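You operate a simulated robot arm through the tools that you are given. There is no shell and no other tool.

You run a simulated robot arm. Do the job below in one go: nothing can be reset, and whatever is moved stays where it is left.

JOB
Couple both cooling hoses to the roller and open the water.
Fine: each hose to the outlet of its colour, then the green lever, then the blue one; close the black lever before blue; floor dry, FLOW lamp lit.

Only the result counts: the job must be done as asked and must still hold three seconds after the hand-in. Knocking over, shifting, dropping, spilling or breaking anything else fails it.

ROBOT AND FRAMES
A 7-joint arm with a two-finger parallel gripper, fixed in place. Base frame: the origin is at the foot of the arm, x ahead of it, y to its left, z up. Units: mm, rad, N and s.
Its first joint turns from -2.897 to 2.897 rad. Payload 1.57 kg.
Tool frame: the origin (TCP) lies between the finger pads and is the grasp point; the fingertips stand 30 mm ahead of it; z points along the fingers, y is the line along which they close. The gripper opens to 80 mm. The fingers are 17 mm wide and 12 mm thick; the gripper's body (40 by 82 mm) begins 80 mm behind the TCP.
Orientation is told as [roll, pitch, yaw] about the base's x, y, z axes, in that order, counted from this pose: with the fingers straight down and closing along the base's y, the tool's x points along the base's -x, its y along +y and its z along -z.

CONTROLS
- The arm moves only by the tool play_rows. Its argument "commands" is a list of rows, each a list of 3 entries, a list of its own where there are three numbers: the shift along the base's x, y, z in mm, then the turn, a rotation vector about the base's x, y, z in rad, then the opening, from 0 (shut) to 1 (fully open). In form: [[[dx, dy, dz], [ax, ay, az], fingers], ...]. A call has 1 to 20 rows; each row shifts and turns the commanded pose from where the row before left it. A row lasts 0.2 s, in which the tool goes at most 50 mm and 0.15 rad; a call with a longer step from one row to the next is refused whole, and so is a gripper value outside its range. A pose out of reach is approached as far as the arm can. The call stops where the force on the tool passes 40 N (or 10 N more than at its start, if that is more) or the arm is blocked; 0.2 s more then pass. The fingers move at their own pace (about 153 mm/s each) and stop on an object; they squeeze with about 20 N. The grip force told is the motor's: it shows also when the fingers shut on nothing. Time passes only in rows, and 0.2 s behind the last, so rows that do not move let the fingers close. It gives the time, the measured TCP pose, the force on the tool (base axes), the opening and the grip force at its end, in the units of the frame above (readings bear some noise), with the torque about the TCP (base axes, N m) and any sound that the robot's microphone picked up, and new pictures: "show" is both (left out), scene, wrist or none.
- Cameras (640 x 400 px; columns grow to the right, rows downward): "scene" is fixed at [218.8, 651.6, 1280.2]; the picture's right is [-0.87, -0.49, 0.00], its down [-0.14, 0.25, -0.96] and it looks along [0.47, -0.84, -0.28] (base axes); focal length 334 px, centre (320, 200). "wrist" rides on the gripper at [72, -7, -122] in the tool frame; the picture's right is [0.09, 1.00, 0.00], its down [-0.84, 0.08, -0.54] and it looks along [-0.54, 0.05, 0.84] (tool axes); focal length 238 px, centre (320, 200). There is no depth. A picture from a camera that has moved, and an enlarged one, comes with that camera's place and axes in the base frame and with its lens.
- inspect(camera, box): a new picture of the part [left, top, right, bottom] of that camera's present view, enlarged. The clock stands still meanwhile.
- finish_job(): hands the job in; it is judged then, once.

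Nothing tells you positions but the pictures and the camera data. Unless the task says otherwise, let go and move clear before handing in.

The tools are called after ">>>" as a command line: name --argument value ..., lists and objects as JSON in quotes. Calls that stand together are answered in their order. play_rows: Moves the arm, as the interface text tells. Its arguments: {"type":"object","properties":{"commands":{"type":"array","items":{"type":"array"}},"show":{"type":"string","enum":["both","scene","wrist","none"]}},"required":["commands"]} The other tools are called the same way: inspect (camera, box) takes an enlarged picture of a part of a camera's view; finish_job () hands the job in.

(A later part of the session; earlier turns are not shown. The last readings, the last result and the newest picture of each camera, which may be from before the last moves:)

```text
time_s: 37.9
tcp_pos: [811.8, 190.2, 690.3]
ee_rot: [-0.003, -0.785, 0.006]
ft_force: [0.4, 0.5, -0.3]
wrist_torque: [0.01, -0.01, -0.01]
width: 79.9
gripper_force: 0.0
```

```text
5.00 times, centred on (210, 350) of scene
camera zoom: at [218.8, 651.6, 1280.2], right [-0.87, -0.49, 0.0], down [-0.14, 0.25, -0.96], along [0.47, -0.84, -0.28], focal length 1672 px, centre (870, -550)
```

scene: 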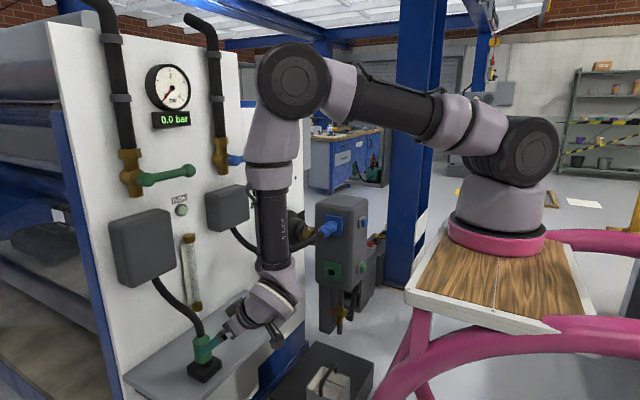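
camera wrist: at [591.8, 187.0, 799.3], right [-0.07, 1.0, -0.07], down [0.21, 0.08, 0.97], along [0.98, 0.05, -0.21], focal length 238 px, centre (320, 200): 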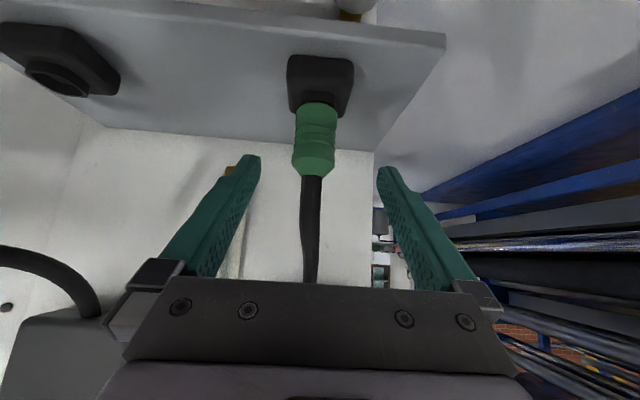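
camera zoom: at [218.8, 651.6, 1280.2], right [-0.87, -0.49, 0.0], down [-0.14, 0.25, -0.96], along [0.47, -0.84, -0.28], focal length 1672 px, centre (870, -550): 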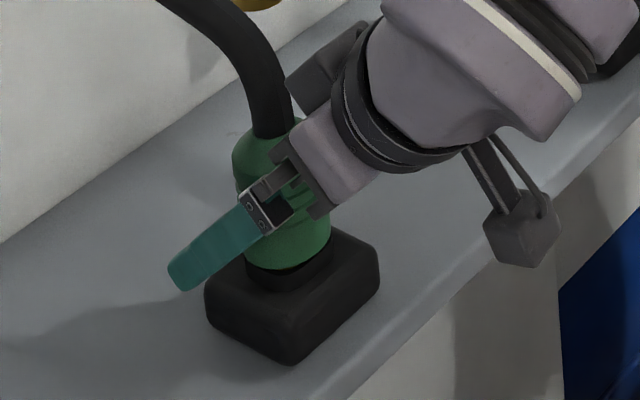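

The plug sits about 2.5 mm toward +y of the finger centre, so I'll correct that, close, and read the side load.

>>> play_rows --commands '[[[0, 2.3, 0], [0, 0, 0], 1], [[0, 0, 0], [0, 0, 0], 0], [[0, 0, 0], [0, 0, 0], 0], [[0, 0, 0], [0, 0, 0], 0]]' --show "none"

>>> inspect --camera "wrist" --box '[220, 60, 420, 220]'

```text
time_s: 38.9
tcp_pos: [811.0, 190.3, 689.8]
ee_rot: [-0.004, -0.786, 0.004]
ft_force: [-0.1, -11.9, 1.1]
wrist_torque: [0.23, -0.1, -0.01]
width: 41.4
gripper_force: 19.8
```

```text
2.50 times, centred on (320, 140) of wrist
camera zoom: at [673.9, 183.2, 724.5], right [-0.07, 1.0, -0.07], down [0.21, 0.08, 0.97], along [0.98, 0.05, -0.21], focal length 596 px, centre (320, 350)
```

zoom: 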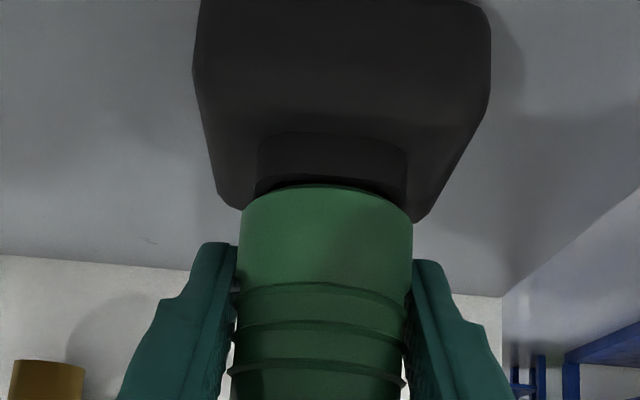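

The side load is -12 N, so I overcorrected. I'll relieve it before pulling.

>>> play_rows --commands '[[[0, -1.2, 0], [0, 0, 0], 0], [[0, 0, 0], [0, 0, 0], 0]]' --show "none"

```text
time_s: 39.5
tcp_pos: [811.1, 190.3, 689.6]
ee_rot: [-0.004, -0.785, 0.005]
ft_force: [2.4, -8.5, 0.0]
wrist_torque: [0.28, -0.07, -0.08]
width: 41.2
gripper_force: 19.5
```

>>> play_rows --commands '[[[0, -2.8, 0], [0, 0, 0], 0], [[0, 0, 0], [0, 0, 0], 0]]' --show "none"

```text
time_s: 40.1
tcp_pos: [810.8, 189.0, 689.6]
ee_rot: [-0.002, -0.786, 0.005]
ft_force: [0.0, 0.8, 0.3]
wrist_torque: [0.06, 0.01, 0.01]
width: 41.3
gripper_force: 20.1
```

The load is balanced now. I'll pull up slowly in 2 mm steps.

>>> play_rows --commands '[[[0, 0, 2], [0, 0, 0], 0], [[0, 0, 2], [0, 0, 0], 0], [[0, 0, 2], [0, 0, 0], 0]]' --show "none"

>>> inspect --camera "wrist" --box '[220, 60, 420, 220]'

```text
time_s: 40.9
tcp_pos: [809.5, 187.2, 695.7]
ee_rot: [-0.004, -0.785, 0.008]
ft_force: [-0.4, 0.3, -2.4]
wrist_torque: [0.0, 0.0, -0.01]
width: 41.4
gripper_force: 19.8
```

```text
2.50 times, centred on (320, 140) of wrist
camera zoom: at [673.3, 179.9, 731.0], right [-0.07, 1.0, -0.07], down [0.21, 0.08, 0.97], along [0.98, 0.05, -0.21], focal length 596 px, centre (320, 350)
```

zoom: 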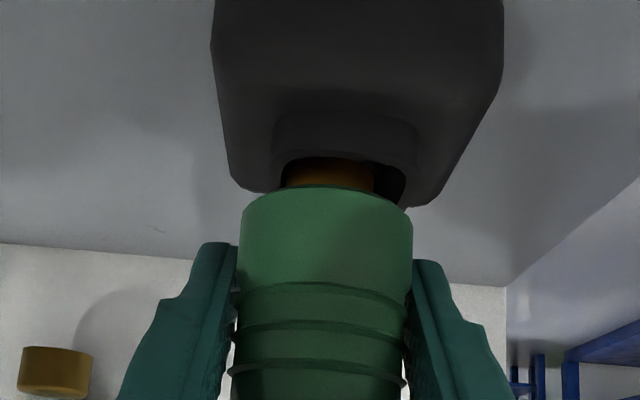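

The green plug came out cleanly with no slip. I'll lift it and carry it over with a combined rotation that keeps the hand slightly above, so the elbow stays high, ending with the nose along -y.

>>> play_rows --commands '[[[0, 0, 15], [0, 0, 0], 0], [[0, 0, 20], [0, 0, 0], 0], [[-5, 0, 20], [0, 0, 0], 0], [[-5, 0, 15], [0, 0, 0], 0], [[-7, -29, -2], [-0.12354, 0.05117, 0.05117], 0], [[-7, -29, -2], [-0.12354, 0.05117, 0.05117], 0], [[-7, -29, -2], [-0.12354, 0.05117, 0.05117], 0], [[-7, -29, -2], [-0.12354, 0.05117, 0.05117], 0], [[-7, -29, -2], [-0.12354, 0.05117, 0.05117], 0], [[-7, -29, -2], [-0.12354, 0.05117, 0.05117], 0]]' --show "both"

```text
time_s: 43.1
tcp_pos: [758.7, 14.0, 752.9]
ee_rot: [-0.677, -0.224, 0.68]
ft_force: [-0.6, 0.6, -2.0]
wrist_torque: [-0.03, -0.01, 0.05]
width: 41.1
gripper_force: 19.8
camera wrist: at [643.0, 9.8, 834.5], right [-0.45, 0.63, -0.63], down [0.32, 0.77, 0.55], along [0.83, 0.05, -0.55], focal length 238 px, centre (320, 200)
```

scene: 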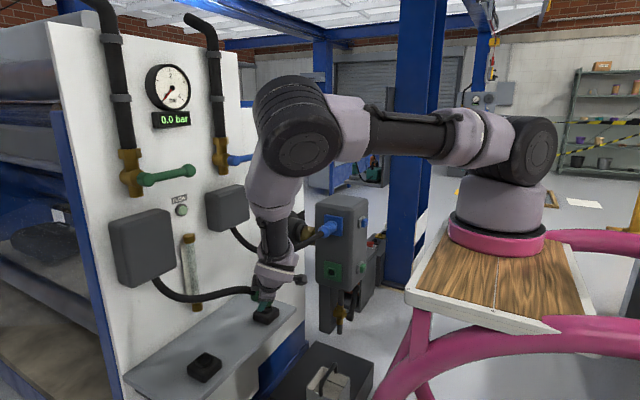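
wrist: 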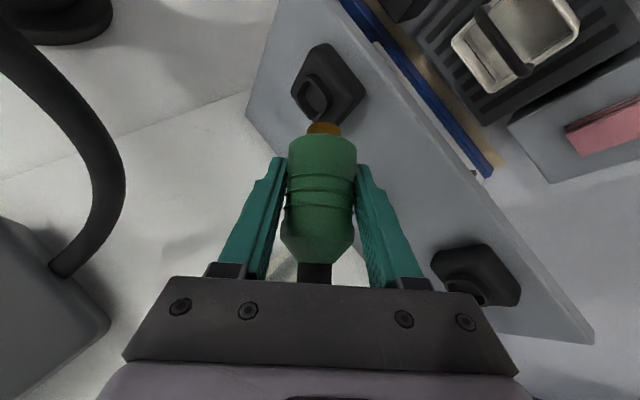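

The carry is going well. I'll finish the rotation while staying below the blue hose.

>>> play_rows --commands '[[[-7, -27, -6], [-0.12354, 0.05117, 0.05117], 0], [[-8, -27, -6], [-0.12354, 0.05117, 0.05117], 0], [[-8, -27, -6], [-0.12354, 0.05117, 0.05117], 0], [[-8, -27, -6], [-0.12354, 0.05117, 0.05117], 0], [[-7, -27, -6], [-0.12354, 0.05117, 0.05117], 0], [[-7, -27, -6], [-0.12354, 0.05117, 0.05117], 0]]' --show "both"

>>> inspect --camera "scene" --box '[210, 190, 400, 330]'

```text
time_s: 44.5
tcp_pos: [713.8, -147.5, 716.0]
ee_rot: [-0.952, 0.529, 0.958]
ft_force: [-0.1, 0.2, -1.0]
wrist_torque: [0.01, -0.01, 0.01]
width: 41.3
gripper_force: 19.8
camera wrist: at [620.4, -111.6, 818.6], right [-0.75, -0.07, -0.65], down [0.09, 0.97, -0.21], along [0.65, -0.21, -0.73], focal length 238 px, centre (320, 200)
```

scene: 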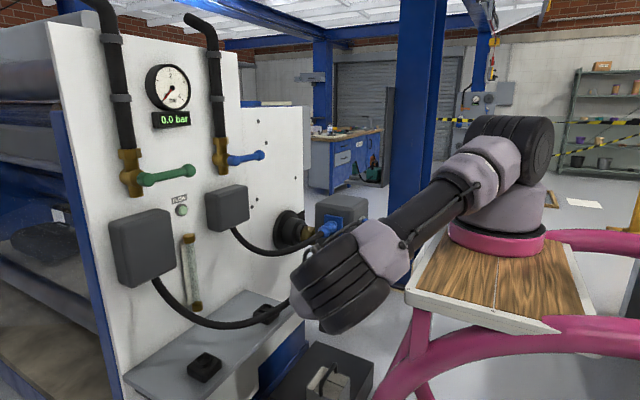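
wrist: 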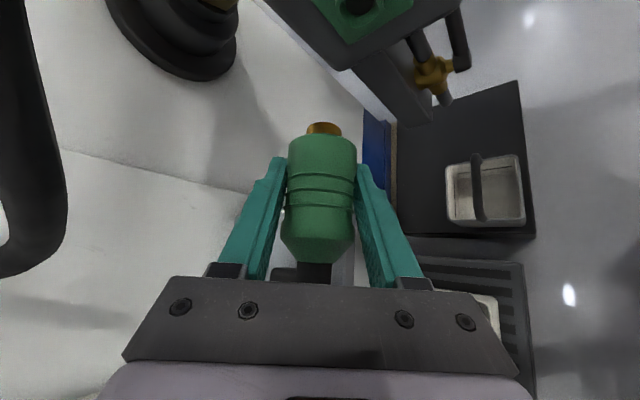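

```text
2.86 times, centred on (305, 260) of scene
camera zoom: at [218.8, 651.6, 1280.2], right [-0.87, -0.49, 0.0], down [-0.14, 0.25, -0.96], along [0.47, -0.84, -0.28], focal length 955 px, centre (363, 29)
```

zoom: 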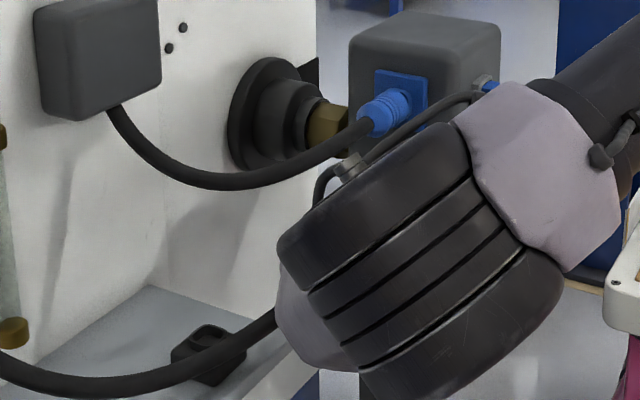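

The plug is nearly aligned, but the elbow is swinging out low again. Tilting the tool about 15° steeper about the plug's own axis should raise it, so I'll do that while creeping toward -y.

>>> play_rows --commands '[[[0, -12, -5], [0, 0.131, 0], 0], [[0, -12, -5], [0, 0.131, 0], 0], [[0, -12, -5], [0, 0, 0], 0]]' --show "both"

```text
time_s: 45.3
tcp_pos: [712.3, -184.3, 701.7]
ee_rot: [-0.68, 0.663, 1.112]
ft_force: [1.3, -0.7, -2.3]
wrist_torque: [-0.03, 0.03, -0.01]
width: 41.5
gripper_force: 19.7
camera wrist: at [650.4, -148.9, 824.1], right [-0.9, -0.07, -0.44], down [0.03, 0.97, -0.22], along [0.44, -0.21, -0.87], focal length 238 px, centre (320, 200)
```

scene: 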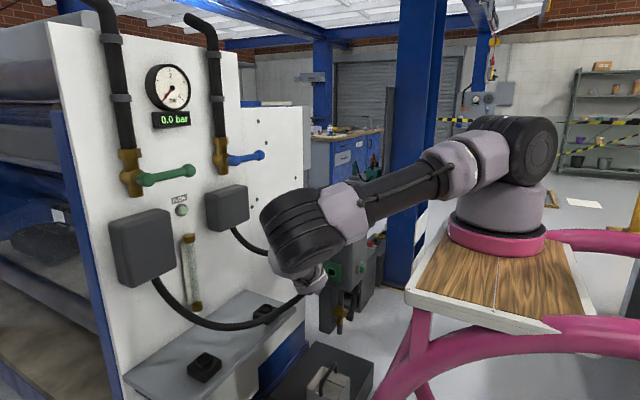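
wrist: 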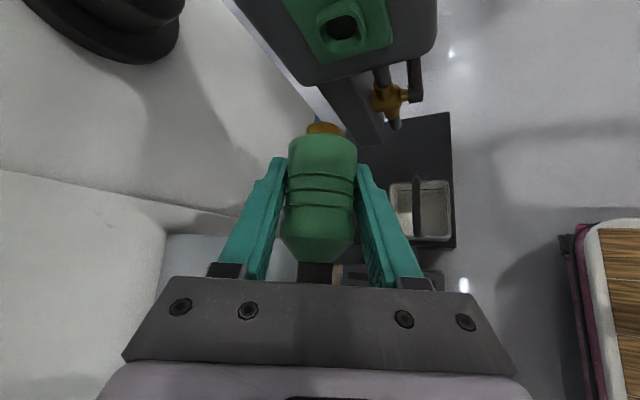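

The elbow rose nicely. The wrist camera now looks down on the green socket and plug, so I'll zoom in to check alignment.

>>> inspect --camera "wrist" --box '[230, 0, 430, 180]'

>>> inspect --camera "scene" --box '[260, 190, 400, 330]'

```text
2.22 times, centred on (330, 90) of wrist
camera zoom: at [650.4, -148.9, 824.1], right [-0.9, -0.07, -0.44], down [0.03, 0.97, -0.22], along [0.44, -0.21, -0.87], focal length 530 px, centre (298, 444)
```

zoom: 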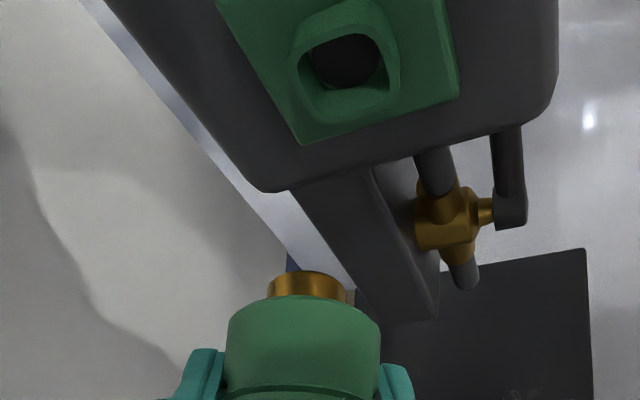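

```text
2.86 times, centred on (330, 260) of scene
camera zoom: at [218.8, 651.6, 1280.2], right [-0.87, -0.49, 0.0], down [-0.14, 0.25, -0.96], along [0.47, -0.84, -0.28], focal length 955 px, centre (291, 29)
```

zoom: 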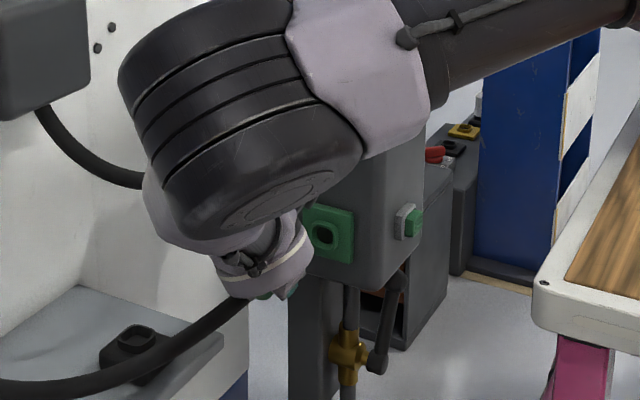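

The socket is about 16 mm lower than the plug axis, as expected. I'll lower and advance to about y=-232 and recheck.

>>> play_rows --commands '[[[0.2, -12, -4], [0, 0, 0], 0], [[0.2, -12, -4], [0, 0, 0], 0], [[0.2, -12, -4], [0, 0, 0], 0], [[0.2, -12, -4], [0, 0, 0], 0]]' --show "both"

>>> inspect --camera "wrist" --box '[240, 20, 420, 190]'

```text
time_s: 46.3
tcp_pos: [716.3, -231.8, 686.4]
ee_rot: [-0.681, 0.66, 1.113]
ft_force: [0.7, 0.1, -2.4]
wrist_torque: [-0.04, 0.01, -0.04]
width: 41.3
gripper_force: 19.7
camera wrist: at [652.1, -196.8, 808.9], right [-0.9, -0.07, -0.44], down [0.03, 0.97, -0.22], along [0.44, -0.21, -0.87], focal length 238 px, centre (320, 200)
```

scene: 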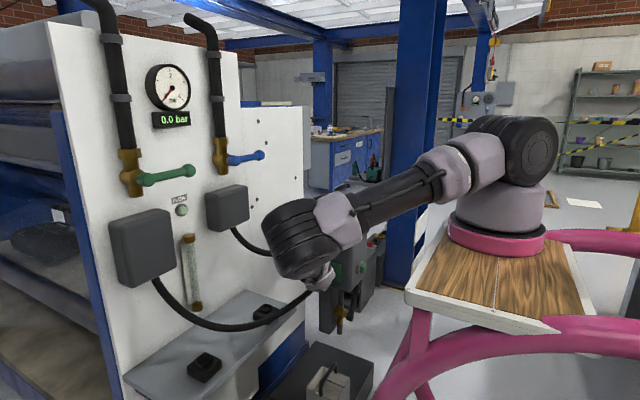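
wrist: 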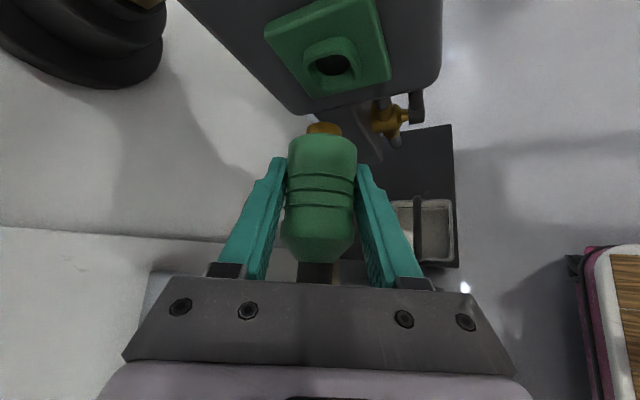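

```text
2.35 times, centred on (330, 105) of wrist
camera zoom: at [652.1, -196.8, 808.9], right [-0.9, -0.07, -0.44], down [0.03, 0.97, -0.22], along [0.44, -0.21, -0.87], focal length 561 px, centre (296, 424)
```

zoom: 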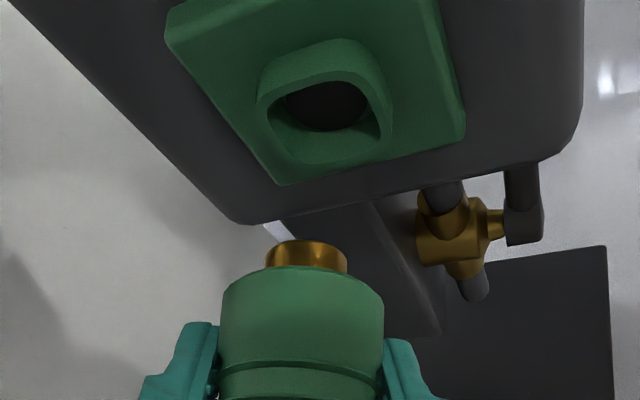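

By the camera, the socket axis is about 0.5 mm in -x and 4 mm in -z from the plug axis. I'll correct that and advance until the nose is just outside the rim.

>>> play_rows --commands '[[[-0.5, -10, -2], [0, 0, 0], 0], [[0, -10, -2], [0, 0, 0], 0], [[0, -10, 0], [0, 0, 0], 0]]' --show "both"

>>> inspect --camera "wrist" --box '[240, 40, 420, 200]'

```text
time_s: 47.1
tcp_pos: [712.5, -261.8, 682.2]
ee_rot: [-0.682, 0.662, 1.111]
ft_force: [-0.1, -0.8, -0.8]
wrist_torque: [-0.02, 0.0, 0.01]
width: 41.3
gripper_force: 19.8
camera wrist: at [650.5, -227.7, 803.9], right [-0.9, -0.07, -0.44], down [0.03, 0.97, -0.22], along [0.44, -0.21, -0.87], focal length 238 px, centre (320, 200)
```

scene: 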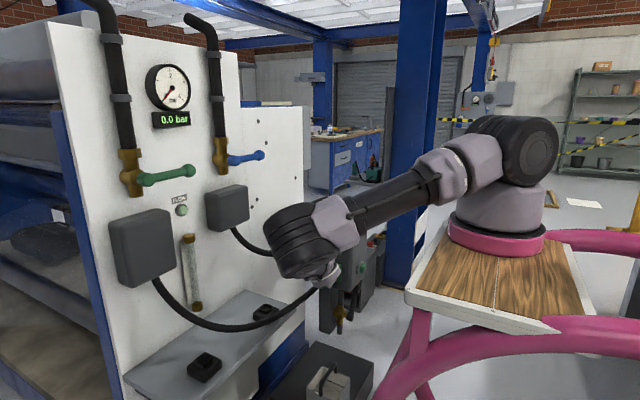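
wrist: 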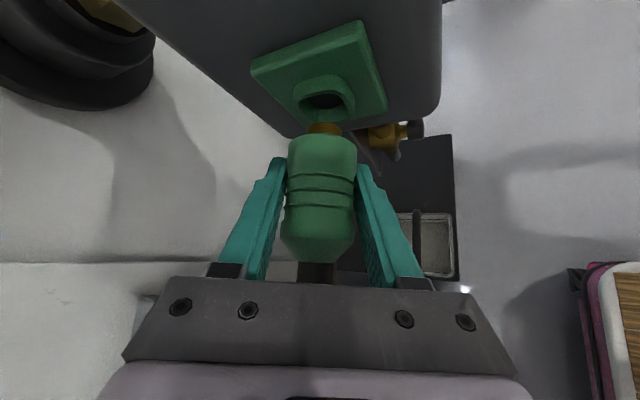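

```text
2.50 times, centred on (330, 120) of wrist
camera zoom: at [650.5, -227.7, 803.9], right [-0.9, -0.07, -0.44], down [0.03, 0.97, -0.22], along [0.44, -0.21, -0.87], focal length 596 px, centre (295, 400)
```

zoom: 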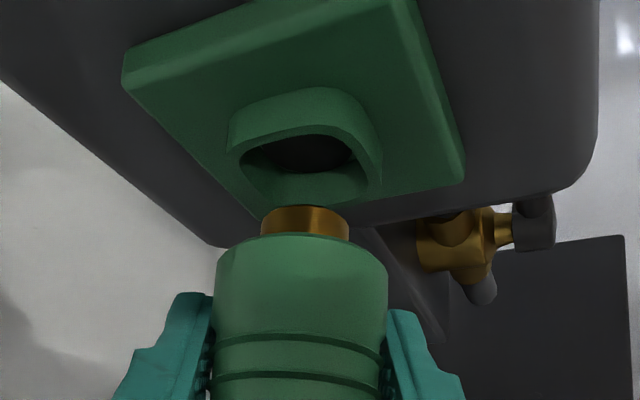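

It's well centred; I'll make a small correction of +1 mm in x and z and push in along -y, watching the force.

>>> play_rows --commands '[[[1, -5, 0.8], [0, 0, 0], 0], [[0, -5, 0], [0, 0, 0], 0], [[0, -5, 0], [0, 0, 0], 0], [[0, -4, 0], [0, 0, 0], 0]]' --show "wrist"

>>> inspect --camera "wrist" --box '[240, 40, 420, 200]'

```text
time_s: 48.1
tcp_pos: [714.5, -282.2, 682.9]
ee_rot: [-0.682, 0.662, 1.112]
ft_force: [0.5, -0.2, -2.7]
wrist_torque: [0.0, 0.02, -0.01]
width: 41.3
gripper_force: 19.7
camera wrist: at [652.0, -247.0, 805.2], right [-0.9, -0.07, -0.44], down [0.03, 0.97, -0.22], along [0.44, -0.21, -0.87], focal length 238 px, centre (320, 200)
```

wrist: 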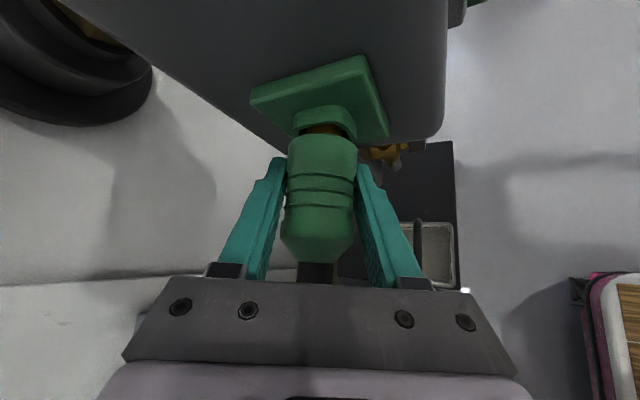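

```text
2.50 times, centred on (330, 120) of wrist
camera zoom: at [652.0, -247.0, 805.2], right [-0.9, -0.07, -0.44], down [0.03, 0.97, -0.22], along [0.44, -0.21, -0.87], focal length 596 px, centre (295, 400)
```

zoom: 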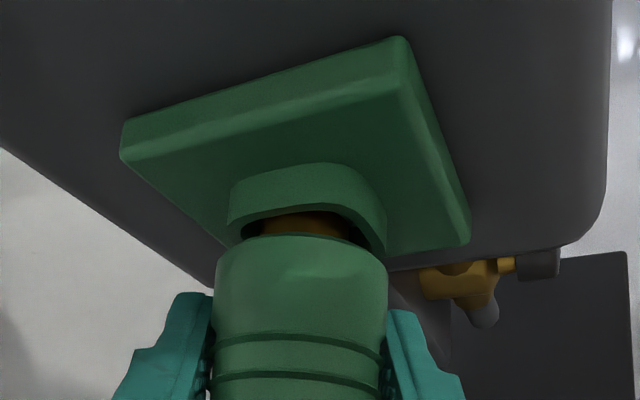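

The nose is inside the rim with no contact load. I'll continue in small steps.

>>> play_rows --commands '[[[0, -3, 0], [0, 0, 0], 0], [[0, -3, 0], [0, 0, 0], 0]]' --show "none"

>>> inspect --camera "wrist" --box '[240, 40, 420, 200]'

```text
time_s: 48.7
tcp_pos: [714.6, -288.3, 681.6]
ee_rot: [-0.678, 0.663, 1.113]
ft_force: [-0.7, 5.4, -8.2]
wrist_torque: [0.23, 0.03, -0.04]
width: 41.1
gripper_force: 20.0
```

```text
2.50 times, centred on (330, 120) of wrist
camera zoom: at [652.4, -251.8, 804.2], right [-0.9, -0.07, -0.44], down [0.03, 0.98, -0.22], along [0.44, -0.21, -0.87], focal length 596 px, centre (295, 400)
```

zoom: 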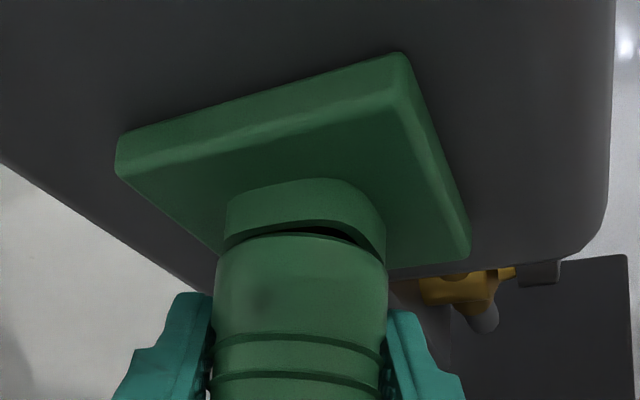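

Contact: the socket is pushing the plug down, so I'll shift -z about 1.5 mm and press on.

>>> play_rows --commands '[[[0, 0, -1.8], [0, 0, 0], 0], [[0, -2, 0], [0, 0, 0], 0], [[0, -2, 0], [0, 0, 0], 0]]' --show "none"

>>> inspect --camera "wrist" --box '[240, 40, 420, 200]'

```text
time_s: 49.5
tcp_pos: [715.5, -289.7, 680.2]
ee_rot: [-0.679, 0.662, 1.115]
ft_force: [-4.4, 17.5, -5.0]
wrist_torque: [0.17, 0.04, -0.25]
width: 41.4
gripper_force: 19.6
```

```text
2.50 times, centred on (330, 120) of wrist
camera zoom: at [652.4, -254.6, 802.5], right [-0.9, -0.07, -0.44], down [0.03, 0.98, -0.22], along [0.44, -0.21, -0.87], focal length 596 px, centre (295, 400)
```

zoom: 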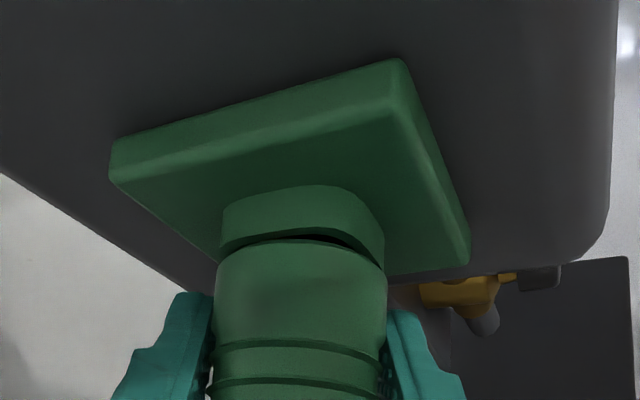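

It's at about 17 N, starting to slide in the grip, just as the blue one did when it seated. I'll push 2 mm more, then test with a small pull.

>>> play_rows --commands '[[[0, -2, -0.5], [0, 0, 0], 0], [[0, -1, 0], [0, 0, 0], 0], [[0, 0, 0], [0, 0, 0], 0]]' --show "none"

>>> play_rows --commands '[[[0, 2, 0], [0, 0, 0], 0], [[0, 2, 0], [0, 0, 0], 0]]' --show "wrist"

>>> inspect --camera "wrist" --box '[240, 40, 420, 200]'

```text
time_s: 50.3
tcp_pos: [716.0, -293.4, 680.3]
ee_rot: [-0.68, 0.662, 1.113]
ft_force: [0.9, 17.7, 0.2]
wrist_torque: [0.08, 0.01, -0.19]
width: 41.5
gripper_force: 19.6
```

```text
time_s: 50.9
tcp_pos: [714.1, -292.7, 681.2]
ee_rot: [-0.682, 0.664, 1.109]
ft_force: [14.4, -14.9, -1.3]
wrist_torque: [0.15, 0.14, -0.3]
width: 41.5
gripper_force: 19.8
camera wrist: at [651.9, -257.3, 803.1], right [-0.9, -0.07, -0.44], down [0.04, 0.97, -0.22], along [0.44, -0.22, -0.87], focal length 238 px, centre (320, 200)
```

wrist: 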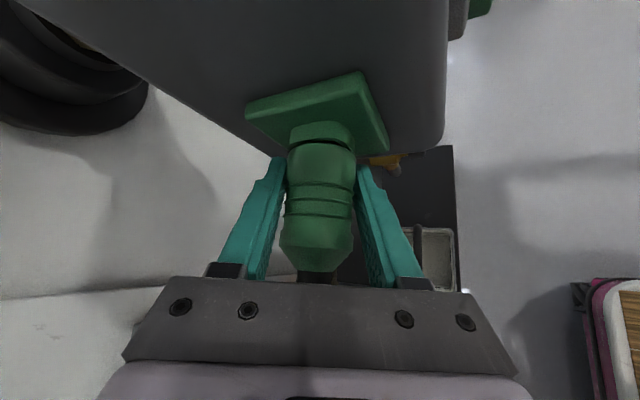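

```text
2.50 times, centred on (330, 120) of wrist
camera zoom: at [651.9, -257.3, 803.1], right [-0.9, -0.07, -0.44], down [0.04, 0.97, -0.22], along [0.44, -0.22, -0.87], focal length 596 px, centre (295, 400)
```

zoom: 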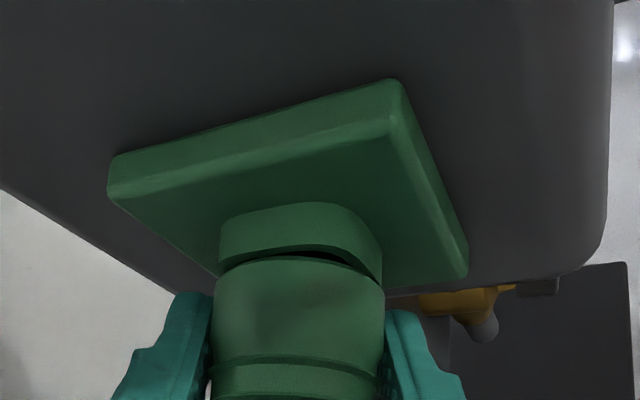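

It's retained with 15 N at almost no motion, the same as the blue one, so green is latched. I'll ease the load and open.

>>> play_rows --commands '[[[1.5, -2, 0], [0, 0, 0], 0], [[0, 0, 0], [0, 0, 0], 1], [[0, 0, 0], [0, 0, 0], 1], [[0, 0, 0], [0, 0, 0], 1]]' --show "both"

>>> inspect --camera "wrist" --box '[240, 40, 420, 200]'

>>> inspect --camera "scene" --box '[250, 190, 400, 330]'

```text
time_s: 51.9
tcp_pos: [716.1, -292.2, 680.3]
ee_rot: [-0.68, 0.66, 1.111]
ft_force: [-0.2, 0.0, 0.5]
wrist_torque: [0.01, 0.0, -0.01]
width: 80.0
gripper_force: 0.0
camera wrist: at [653.1, -257.2, 802.4], right [-0.9, -0.07, -0.44], down [0.03, 0.97, -0.22], along [0.44, -0.21, -0.87], focal length 238 px, centre (320, 200)
```

scene: 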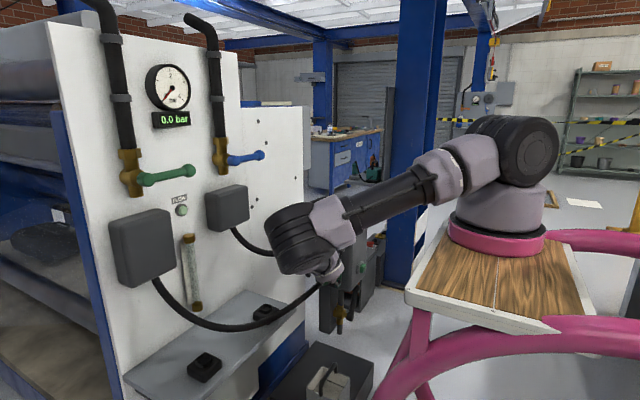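
wrist: 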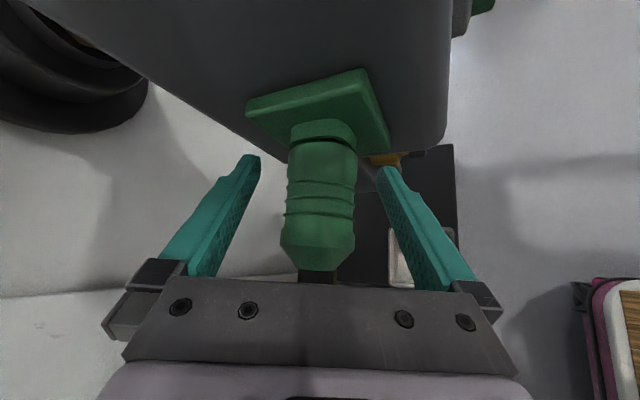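

```text
2.50 times, centred on (330, 120) of wrist
camera zoom: at [653.1, -257.2, 802.4], right [-0.9, -0.07, -0.44], down [0.03, 0.97, -0.22], along [0.44, -0.21, -0.87], focal length 596 px, centre (295, 400)
```

zoom: 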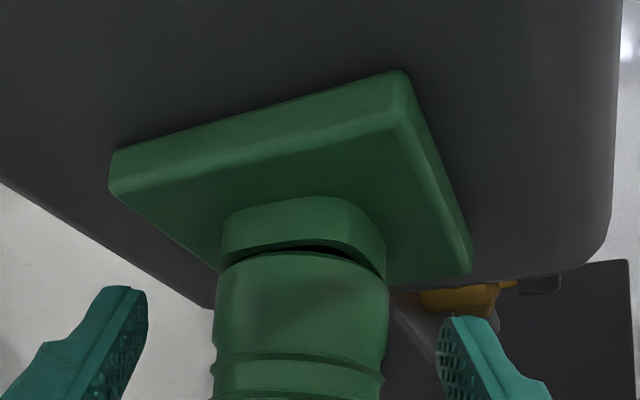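

```text
2.86 times, centred on (325, 260) of scene
camera zoom: at [218.8, 651.6, 1280.2], right [-0.87, -0.49, 0.0], down [-0.14, 0.25, -0.96], along [0.47, -0.84, -0.28], focal length 955 px, centre (306, 29)
```

zoom: 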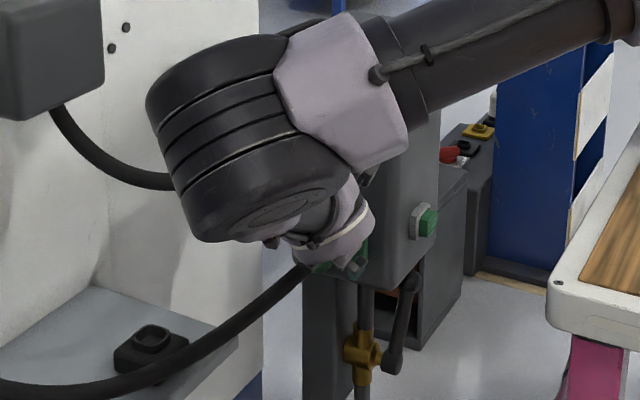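

Green stays coupled. I'll back out along the tool axis, which goes up, +y and slightly -x.

>>> play_rows --commands '[[[-5, 10, 9], [0, 0, 0], 1], [[-7, 14, 12], [0, 0, 0], 1], [[-7, 14, 12], [0, 0, 0], 1], [[-7, 14, 12], [0, 0, 0], 1]]' --show "both"

```text
time_s: 52.9
tcp_pos: [689.2, -241.2, 725.0]
ee_rot: [-0.681, 0.662, 1.11]
ft_force: [0.9, 0.2, -0.5]
wrist_torque: [0.0, 0.0, 0.0]
width: 80.0
gripper_force: 0.0
camera wrist: at [627.4, -205.7, 848.4], right [-0.9, -0.07, -0.44], down [0.03, 0.97, -0.22], along [0.44, -0.21, -0.87], focal length 238 px, centre (320, 200)
```

scene: 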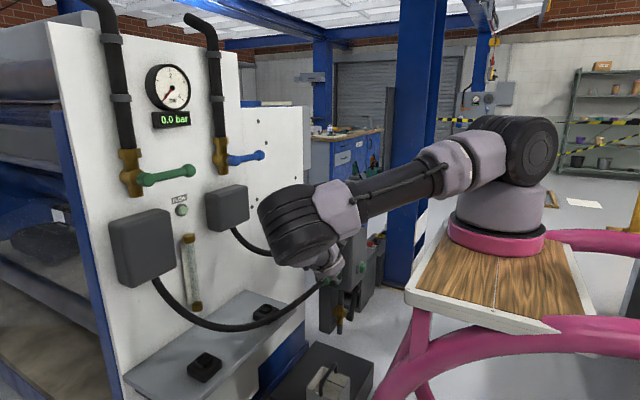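
wrist: 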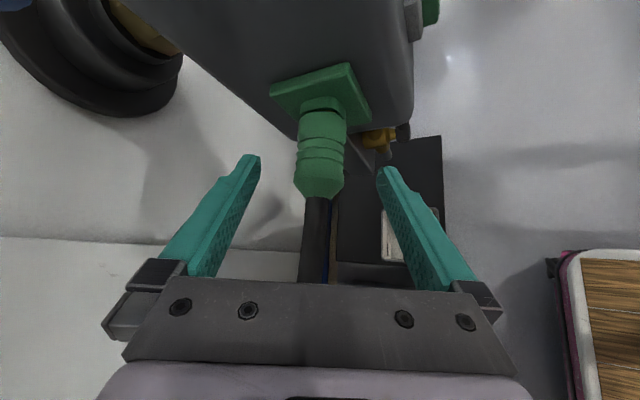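

I'm clear of the green plug. The black lever sits under the block, with its pivot near (676,-420,442) and its tip near (676,-473,556), tilted about 22° toward -y, so it is open. I'll back off, close the fingers and reposition in front of the block to look at it.

>>> play_rows --commands '[[[-7, 14, 12], [0, 0, 0], 1], [[-12, 14, 12], [0, 0, 0], 0], [[-35, 0, 0], [0.068, -0.056, 0.104], 0], [[-35, 0, 0], [0.068, -0.056, 0.104], 0], [[-30, 0, 0], [0.068, -0.056, 0.104], 0]]' --show "both"

```text
time_s: 54.1
tcp_pos: [570.2, -213.9, 748.0]
ee_rot: [-0.791, 0.414, 1.37]
ft_force: [0.1, 0.9, -0.6]
wrist_torque: [-0.03, 0.02, -0.02]
width: 0.0
gripper_force: 19.8
camera wrist: at [483.9, -226.7, 861.4], right [-0.76, -0.22, -0.61], down [-0.25, 0.97, -0.04], along [0.6, 0.12, -0.79], focal length 238 px, centre (320, 200)
```

scene: 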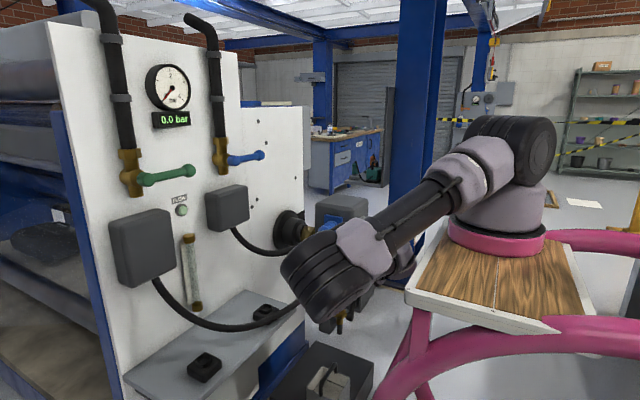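
wrist: 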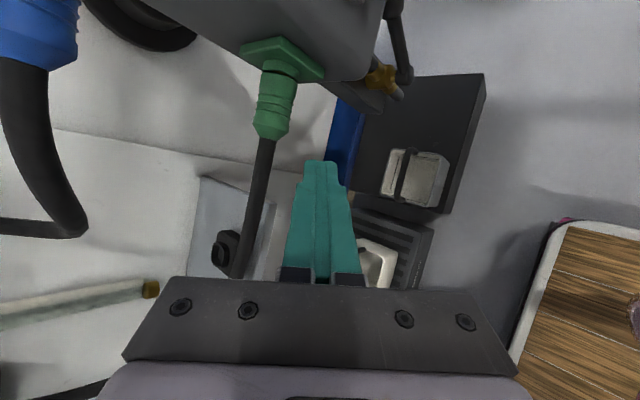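

Both hoses are visibly in their matching outlets. I'll turn the tool back to the forward-down posture with the elbow up, yawed right, in front of the block's -x side, which suits the black lever better.

>>> play_rows --commands '[[[-1, 0, 0], [0.0977, -0.0503, -0.0946], 0], [[-1, 0, 0], [0.0977, -0.0503, -0.0946], 0], [[-1, 0, 0], [0.0977, -0.0503, -0.0946], 0], [[-1, 0, 0], [0.0977, -0.0503, -0.0946], 0], [[-1, 0, 0], [0.0977, -0.0503, -0.0946], 0], [[-1, 0, 0], [0.0977, -0.0503, -0.0946], 0], [[0, 0, 0], [0.0977, -0.0503, -0.0946], 0]]' --show "both"

```text
time_s: 55.7
tcp_pos: [563.4, -213.0, 748.3]
ee_rot: [-0.732, -0.339, 0.675]
ft_force: [-0.6, -0.6, -0.4]
wrist_torque: [-0.01, -0.02, -0.02]
width: 0.0
gripper_force: 19.8
camera wrist: at [438.7, -215.2, 815.4], right [-0.36, 0.66, -0.66], down [0.26, 0.75, 0.61], along [0.9, 0.04, -0.44], focal length 238 px, centre (320, 200)
```

scene: 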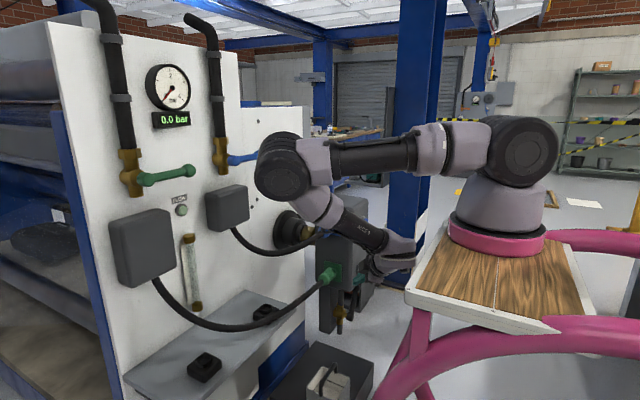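
wrist: 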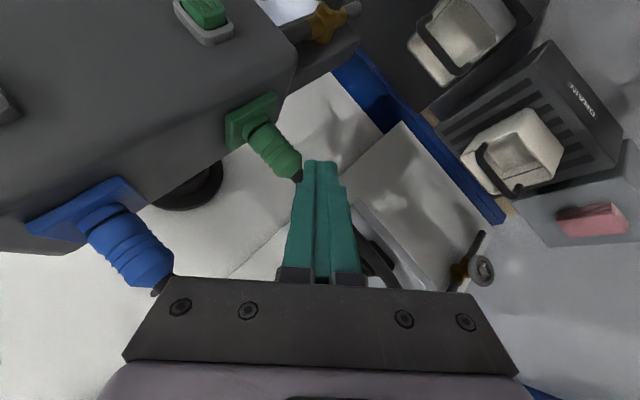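

The elbow is up again. I'll zoom in to confirm both plugs from the scene camera and look at the drain.

>>> inspect --camera "scene" --box '[290, 200, 400, 350]'

>>> inspect --camera "wrist" --box '[330, 0, 640, 300]'

```text
2.67 times, centred on (345, 275) of scene
camera zoom: at [218.8, 651.6, 1280.2], right [-0.87, -0.49, 0.0], down [-0.14, 0.25, -0.96], along [0.47, -0.84, -0.28], focal length 892 px, centre (253, 0)
```

zoom: 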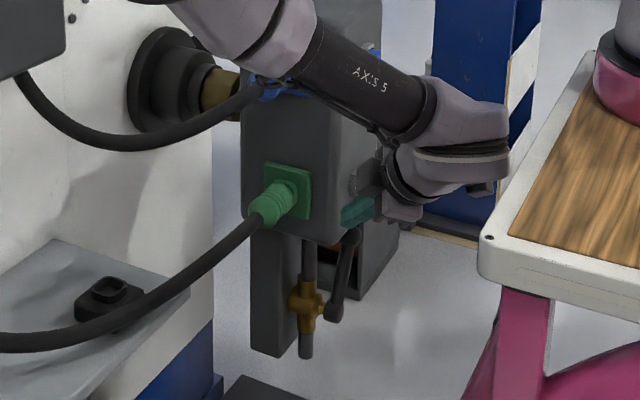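

```text
1.33 times, centred on (485, 150) of wrist
camera zoom: at [438.7, -215.2, 815.4], right [-0.36, 0.66, -0.66], down [0.26, 0.75, 0.61], along [0.9, 0.04, -0.44], focal length 318 px, centre (100, 267)
```

zoom: 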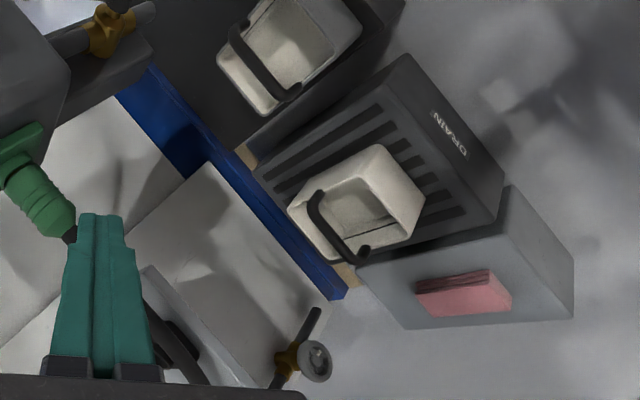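

Both plugs look coupled. I'll finish the rotation to the forward-down, right-yawed posture and descend in front of the block toward the black lever.

>>> play_rows --commands '[[[0, -5, -5], [0.0977, -0.0503, -0.0946], 0], [[0, -5, -5], [0.0977, -0.0503, -0.0946], 0], [[0, -5, -5], [0.0977, -0.0503, -0.0946], 0], [[0, -5, -5], [0.0977, -0.0503, -0.0946], 0], [[0, -5, -5], [0.0977, -0.0503, -0.0946], 0], [[0, -5, -5], [0.0977, -0.0503, -0.0946], 0], [[0, -5, -5], [0.0977, -0.0503, -0.0946], 0]]' --show "both"

```text
time_s: 57.3
tcp_pos: [566.2, -247.8, 714.5]
ee_rot: [0.005, -0.783, -0.438]
ft_force: [0.1, 0.0, -0.7]
wrist_torque: [-0.05, -0.02, -0.03]
width: 0.2
gripper_force: 19.7
camera wrist: at [437.6, -195.6, 750.3], right [0.36, 0.93, -0.06], down [0.22, -0.02, 0.97], along [0.91, -0.36, -0.21], focal length 238 px, centre (320, 200)
```

scene: 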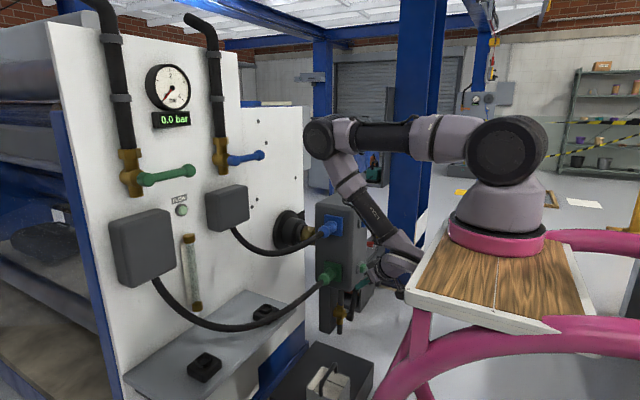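
wrist: 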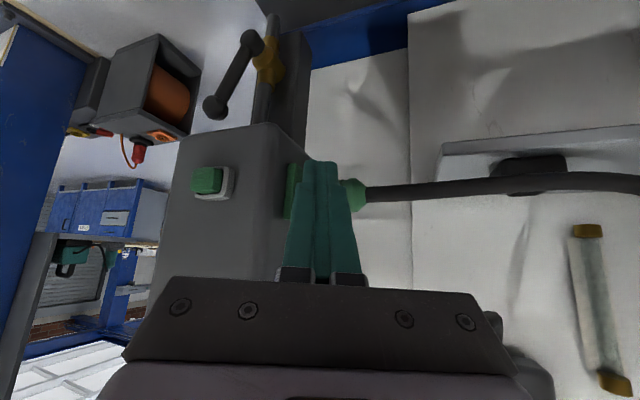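

I have a good view of the black lever now. I'll zoom in to measure it.

>>> inspect --camera "wrist" --box '[180, 0, 330, 150]'

>>> inspect --camera "scene" --box '[310, 250, 410, 350]'

```text
2.67 times, centred on (255, 75) of wrist
camera zoom: at [437.6, -195.6, 750.3], right [0.36, 0.93, -0.06], down [0.22, -0.02, 0.97], along [0.91, -0.36, -0.21], focal length 636 px, centre (493, 533)
```

zoom: 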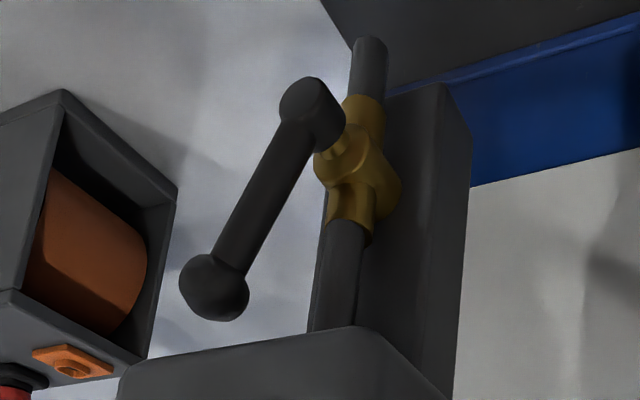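

```text
4.00 times, centred on (360, 300) of scene
camera zoom: at [218.8, 651.6, 1280.2], right [-0.87, -0.49, 0.0], down [-0.14, 0.25, -0.96], along [0.47, -0.84, -0.28], focal length 1338 px, centre (160, -200)
```

zoom: 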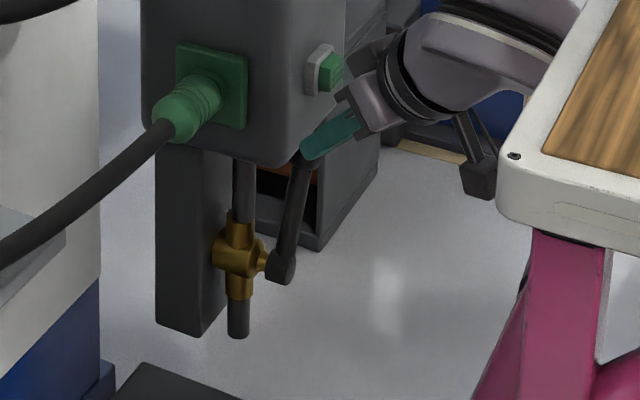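

The lever pivot is at about (677,-417,445) and its end at (672,-462,556), 22° from vertical. I'll pitch the tool a bit flatter and move to a staging point on the +y side of the lever, under the block's front edge.

>>> play_rows --commands '[[[0, -20, -18], [-0.055, -0.1186, 0], 0], [[0, -20, -18], [-0.055, -0.1186, 0], 0], [[0, -20, -18], [0, 0, 0], 0], [[0, -20, -20], [0, 0, 0], 0], [[10, -20, -20], [0, 0, 0], 0], [[15, -25, -25], [0, 0, 0], 0], [[15, -25, -25], [0, 0, 0], 0]]' --show "both"

>>> inspect --camera "scene" --box '[310, 250, 420, 350]'

```text
time_s: 58.9
tcp_pos: [605.4, -396.5, 569.2]
ee_rot: [0.002, -1.046, -0.436]
ft_force: [-0.2, -0.7, 0.2]
wrist_torque: [0.03, 0.02, 0.0]
width: 0.2
gripper_force: 20.0
camera wrist: at [474.2, -344.1, 569.2], right [0.38, 0.92, -0.08], down [-0.01, 0.09, 1.0], along [0.93, -0.37, 0.05], focal length 238 px, centre (320, 200)
```

scene: 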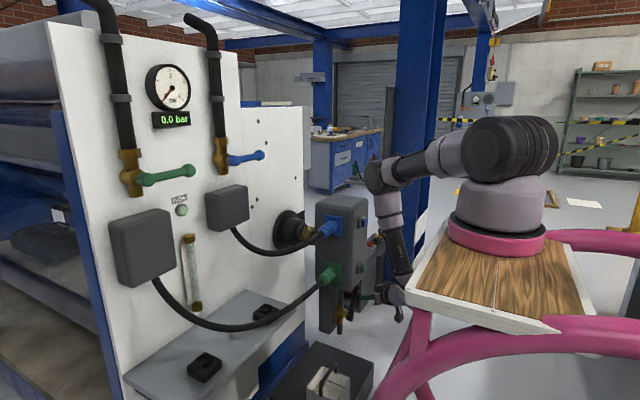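
wrist: 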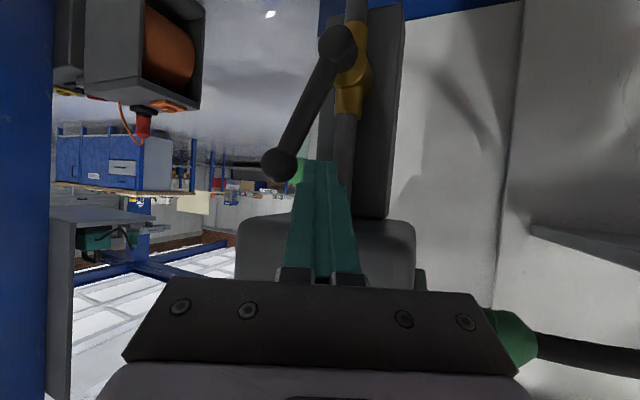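

```text
4.00 times, centred on (365, 300) of scene
camera zoom: at [218.8, 651.6, 1280.2], right [-0.87, -0.49, 0.0], down [-0.14, 0.25, -0.96], along [0.47, -0.84, -0.28], focal length 1338 px, centre (140, -200)
```

zoom: 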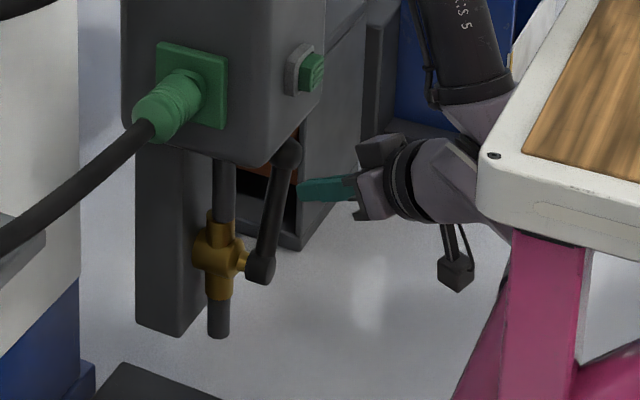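

The view along the lever is good. I'll slide forward in x so the fingertips come alongside the lever on its +y side.

>>> play_rows --commands '[[[20, -1, -6], [0, 0, 0], 0], [[20, -2, -5], [0, 0, 0], 0], [[19, -3, -4], [0, 0, 0], 0]]' --show "both"

>>> inspect --camera "scene" --box '[310, 260, 410, 350]'

>>> inspect --camera "wrist" --box '[220, 0, 420, 220]'

```text
time_s: 59.7
tcp_pos: [665.4, -402.6, 556.0]
ee_rot: [0.005, -1.049, -0.438]
ft_force: [-0.2, -0.5, -0.5]
wrist_torque: [0.01, 0.0, -0.01]
width: 0.0
gripper_force: 19.5
camera wrist: at [532.5, -349.8, 554.7], right [0.38, 0.92, -0.08], down [-0.01, 0.09, 1.0], along [0.93, -0.37, 0.05], focal length 238 px, centre (320, 200)
```

scene: 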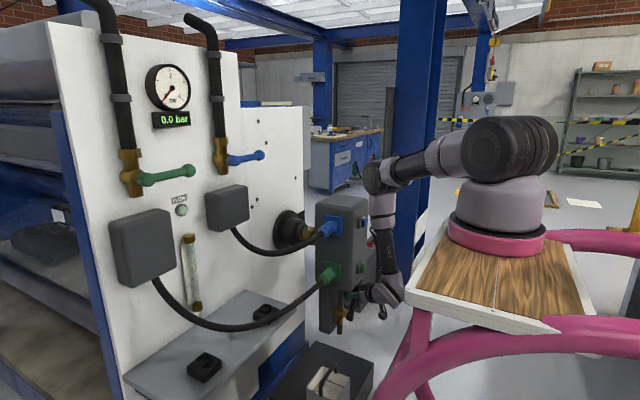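
wrist: 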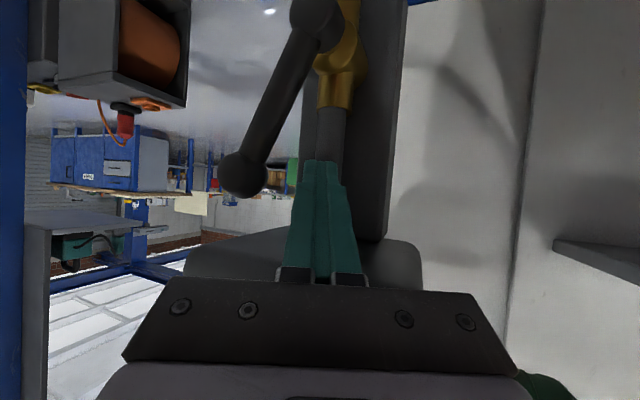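

```text
4.44 times, centred on (360, 305) of scene
camera zoom: at [218.8, 651.6, 1280.2], right [-0.87, -0.49, 0.0], down [-0.14, 0.25, -0.96], along [0.47, -0.84, -0.28], focal length 1486 px, centre (142, -267)
```

zoom: 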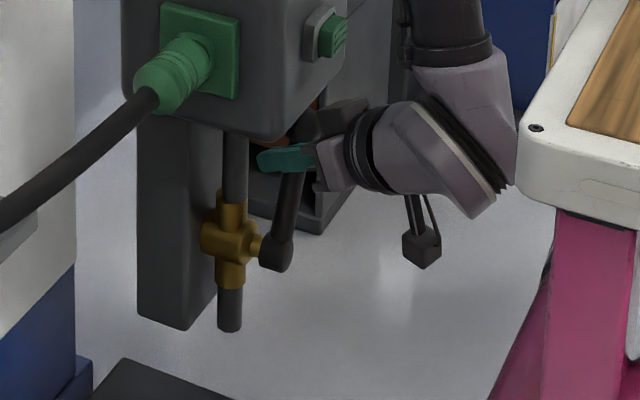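

```text
1.82 times, centred on (320, 110) of wrist
camera zoom: at [532.5, -349.8, 554.7], right [0.38, 0.92, -0.08], down [-0.01, 0.09, 1.0], along [0.93, -0.37, 0.05], focal length 433 px, centre (320, 364)
```

zoom: 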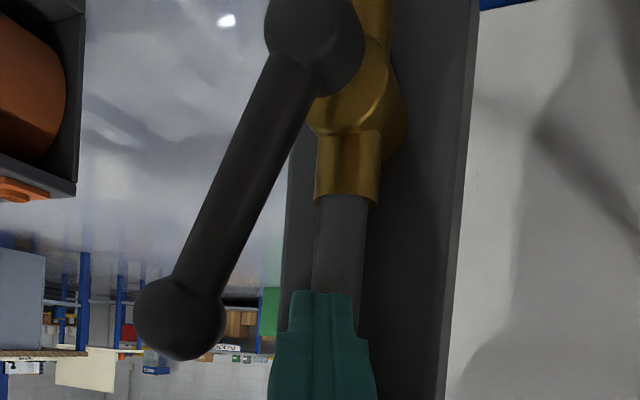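

The fingertips are beside the lever, which is to their -y side. I'll approach contact and begin pushing the lever along its arc toward -y and down.

>>> play_rows --commands '[[[-2, -10, -6], [0, 0, 0], 0], [[-1, -10, -5], [0, 0, 0], 0], [[0, -6, -1], [0, 0, 0], 0], [[0, -6, -1], [0, 0, 0], 0], [[0, -6, -2], [0, 0, 0], 0]]' --show "wrist"

```text
time_s: 60.9
tcp_pos: [661.0, -443.1, 540.5]
ee_rot: [0.002, -1.046, -0.433]
ft_force: [0.4, 1.1, 0.7]
wrist_torque: [-0.02, -0.02, 0.0]
width: 0.0
gripper_force: 19.7
camera wrist: at [529.8, -388.9, 539.8], right [0.38, 0.92, -0.08], down [-0.01, 0.09, 1.0], along [0.93, -0.37, 0.05], focal length 238 px, centre (320, 200)
```

wrist: 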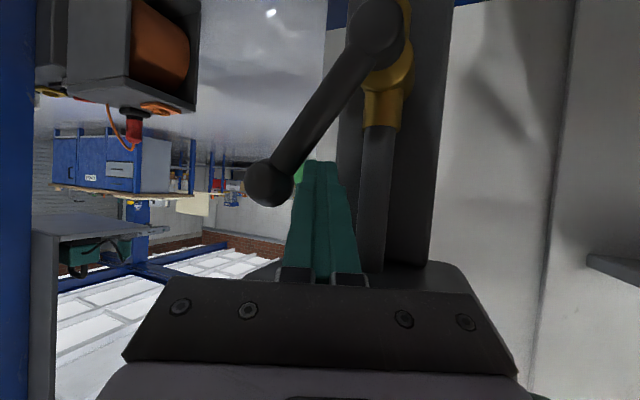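

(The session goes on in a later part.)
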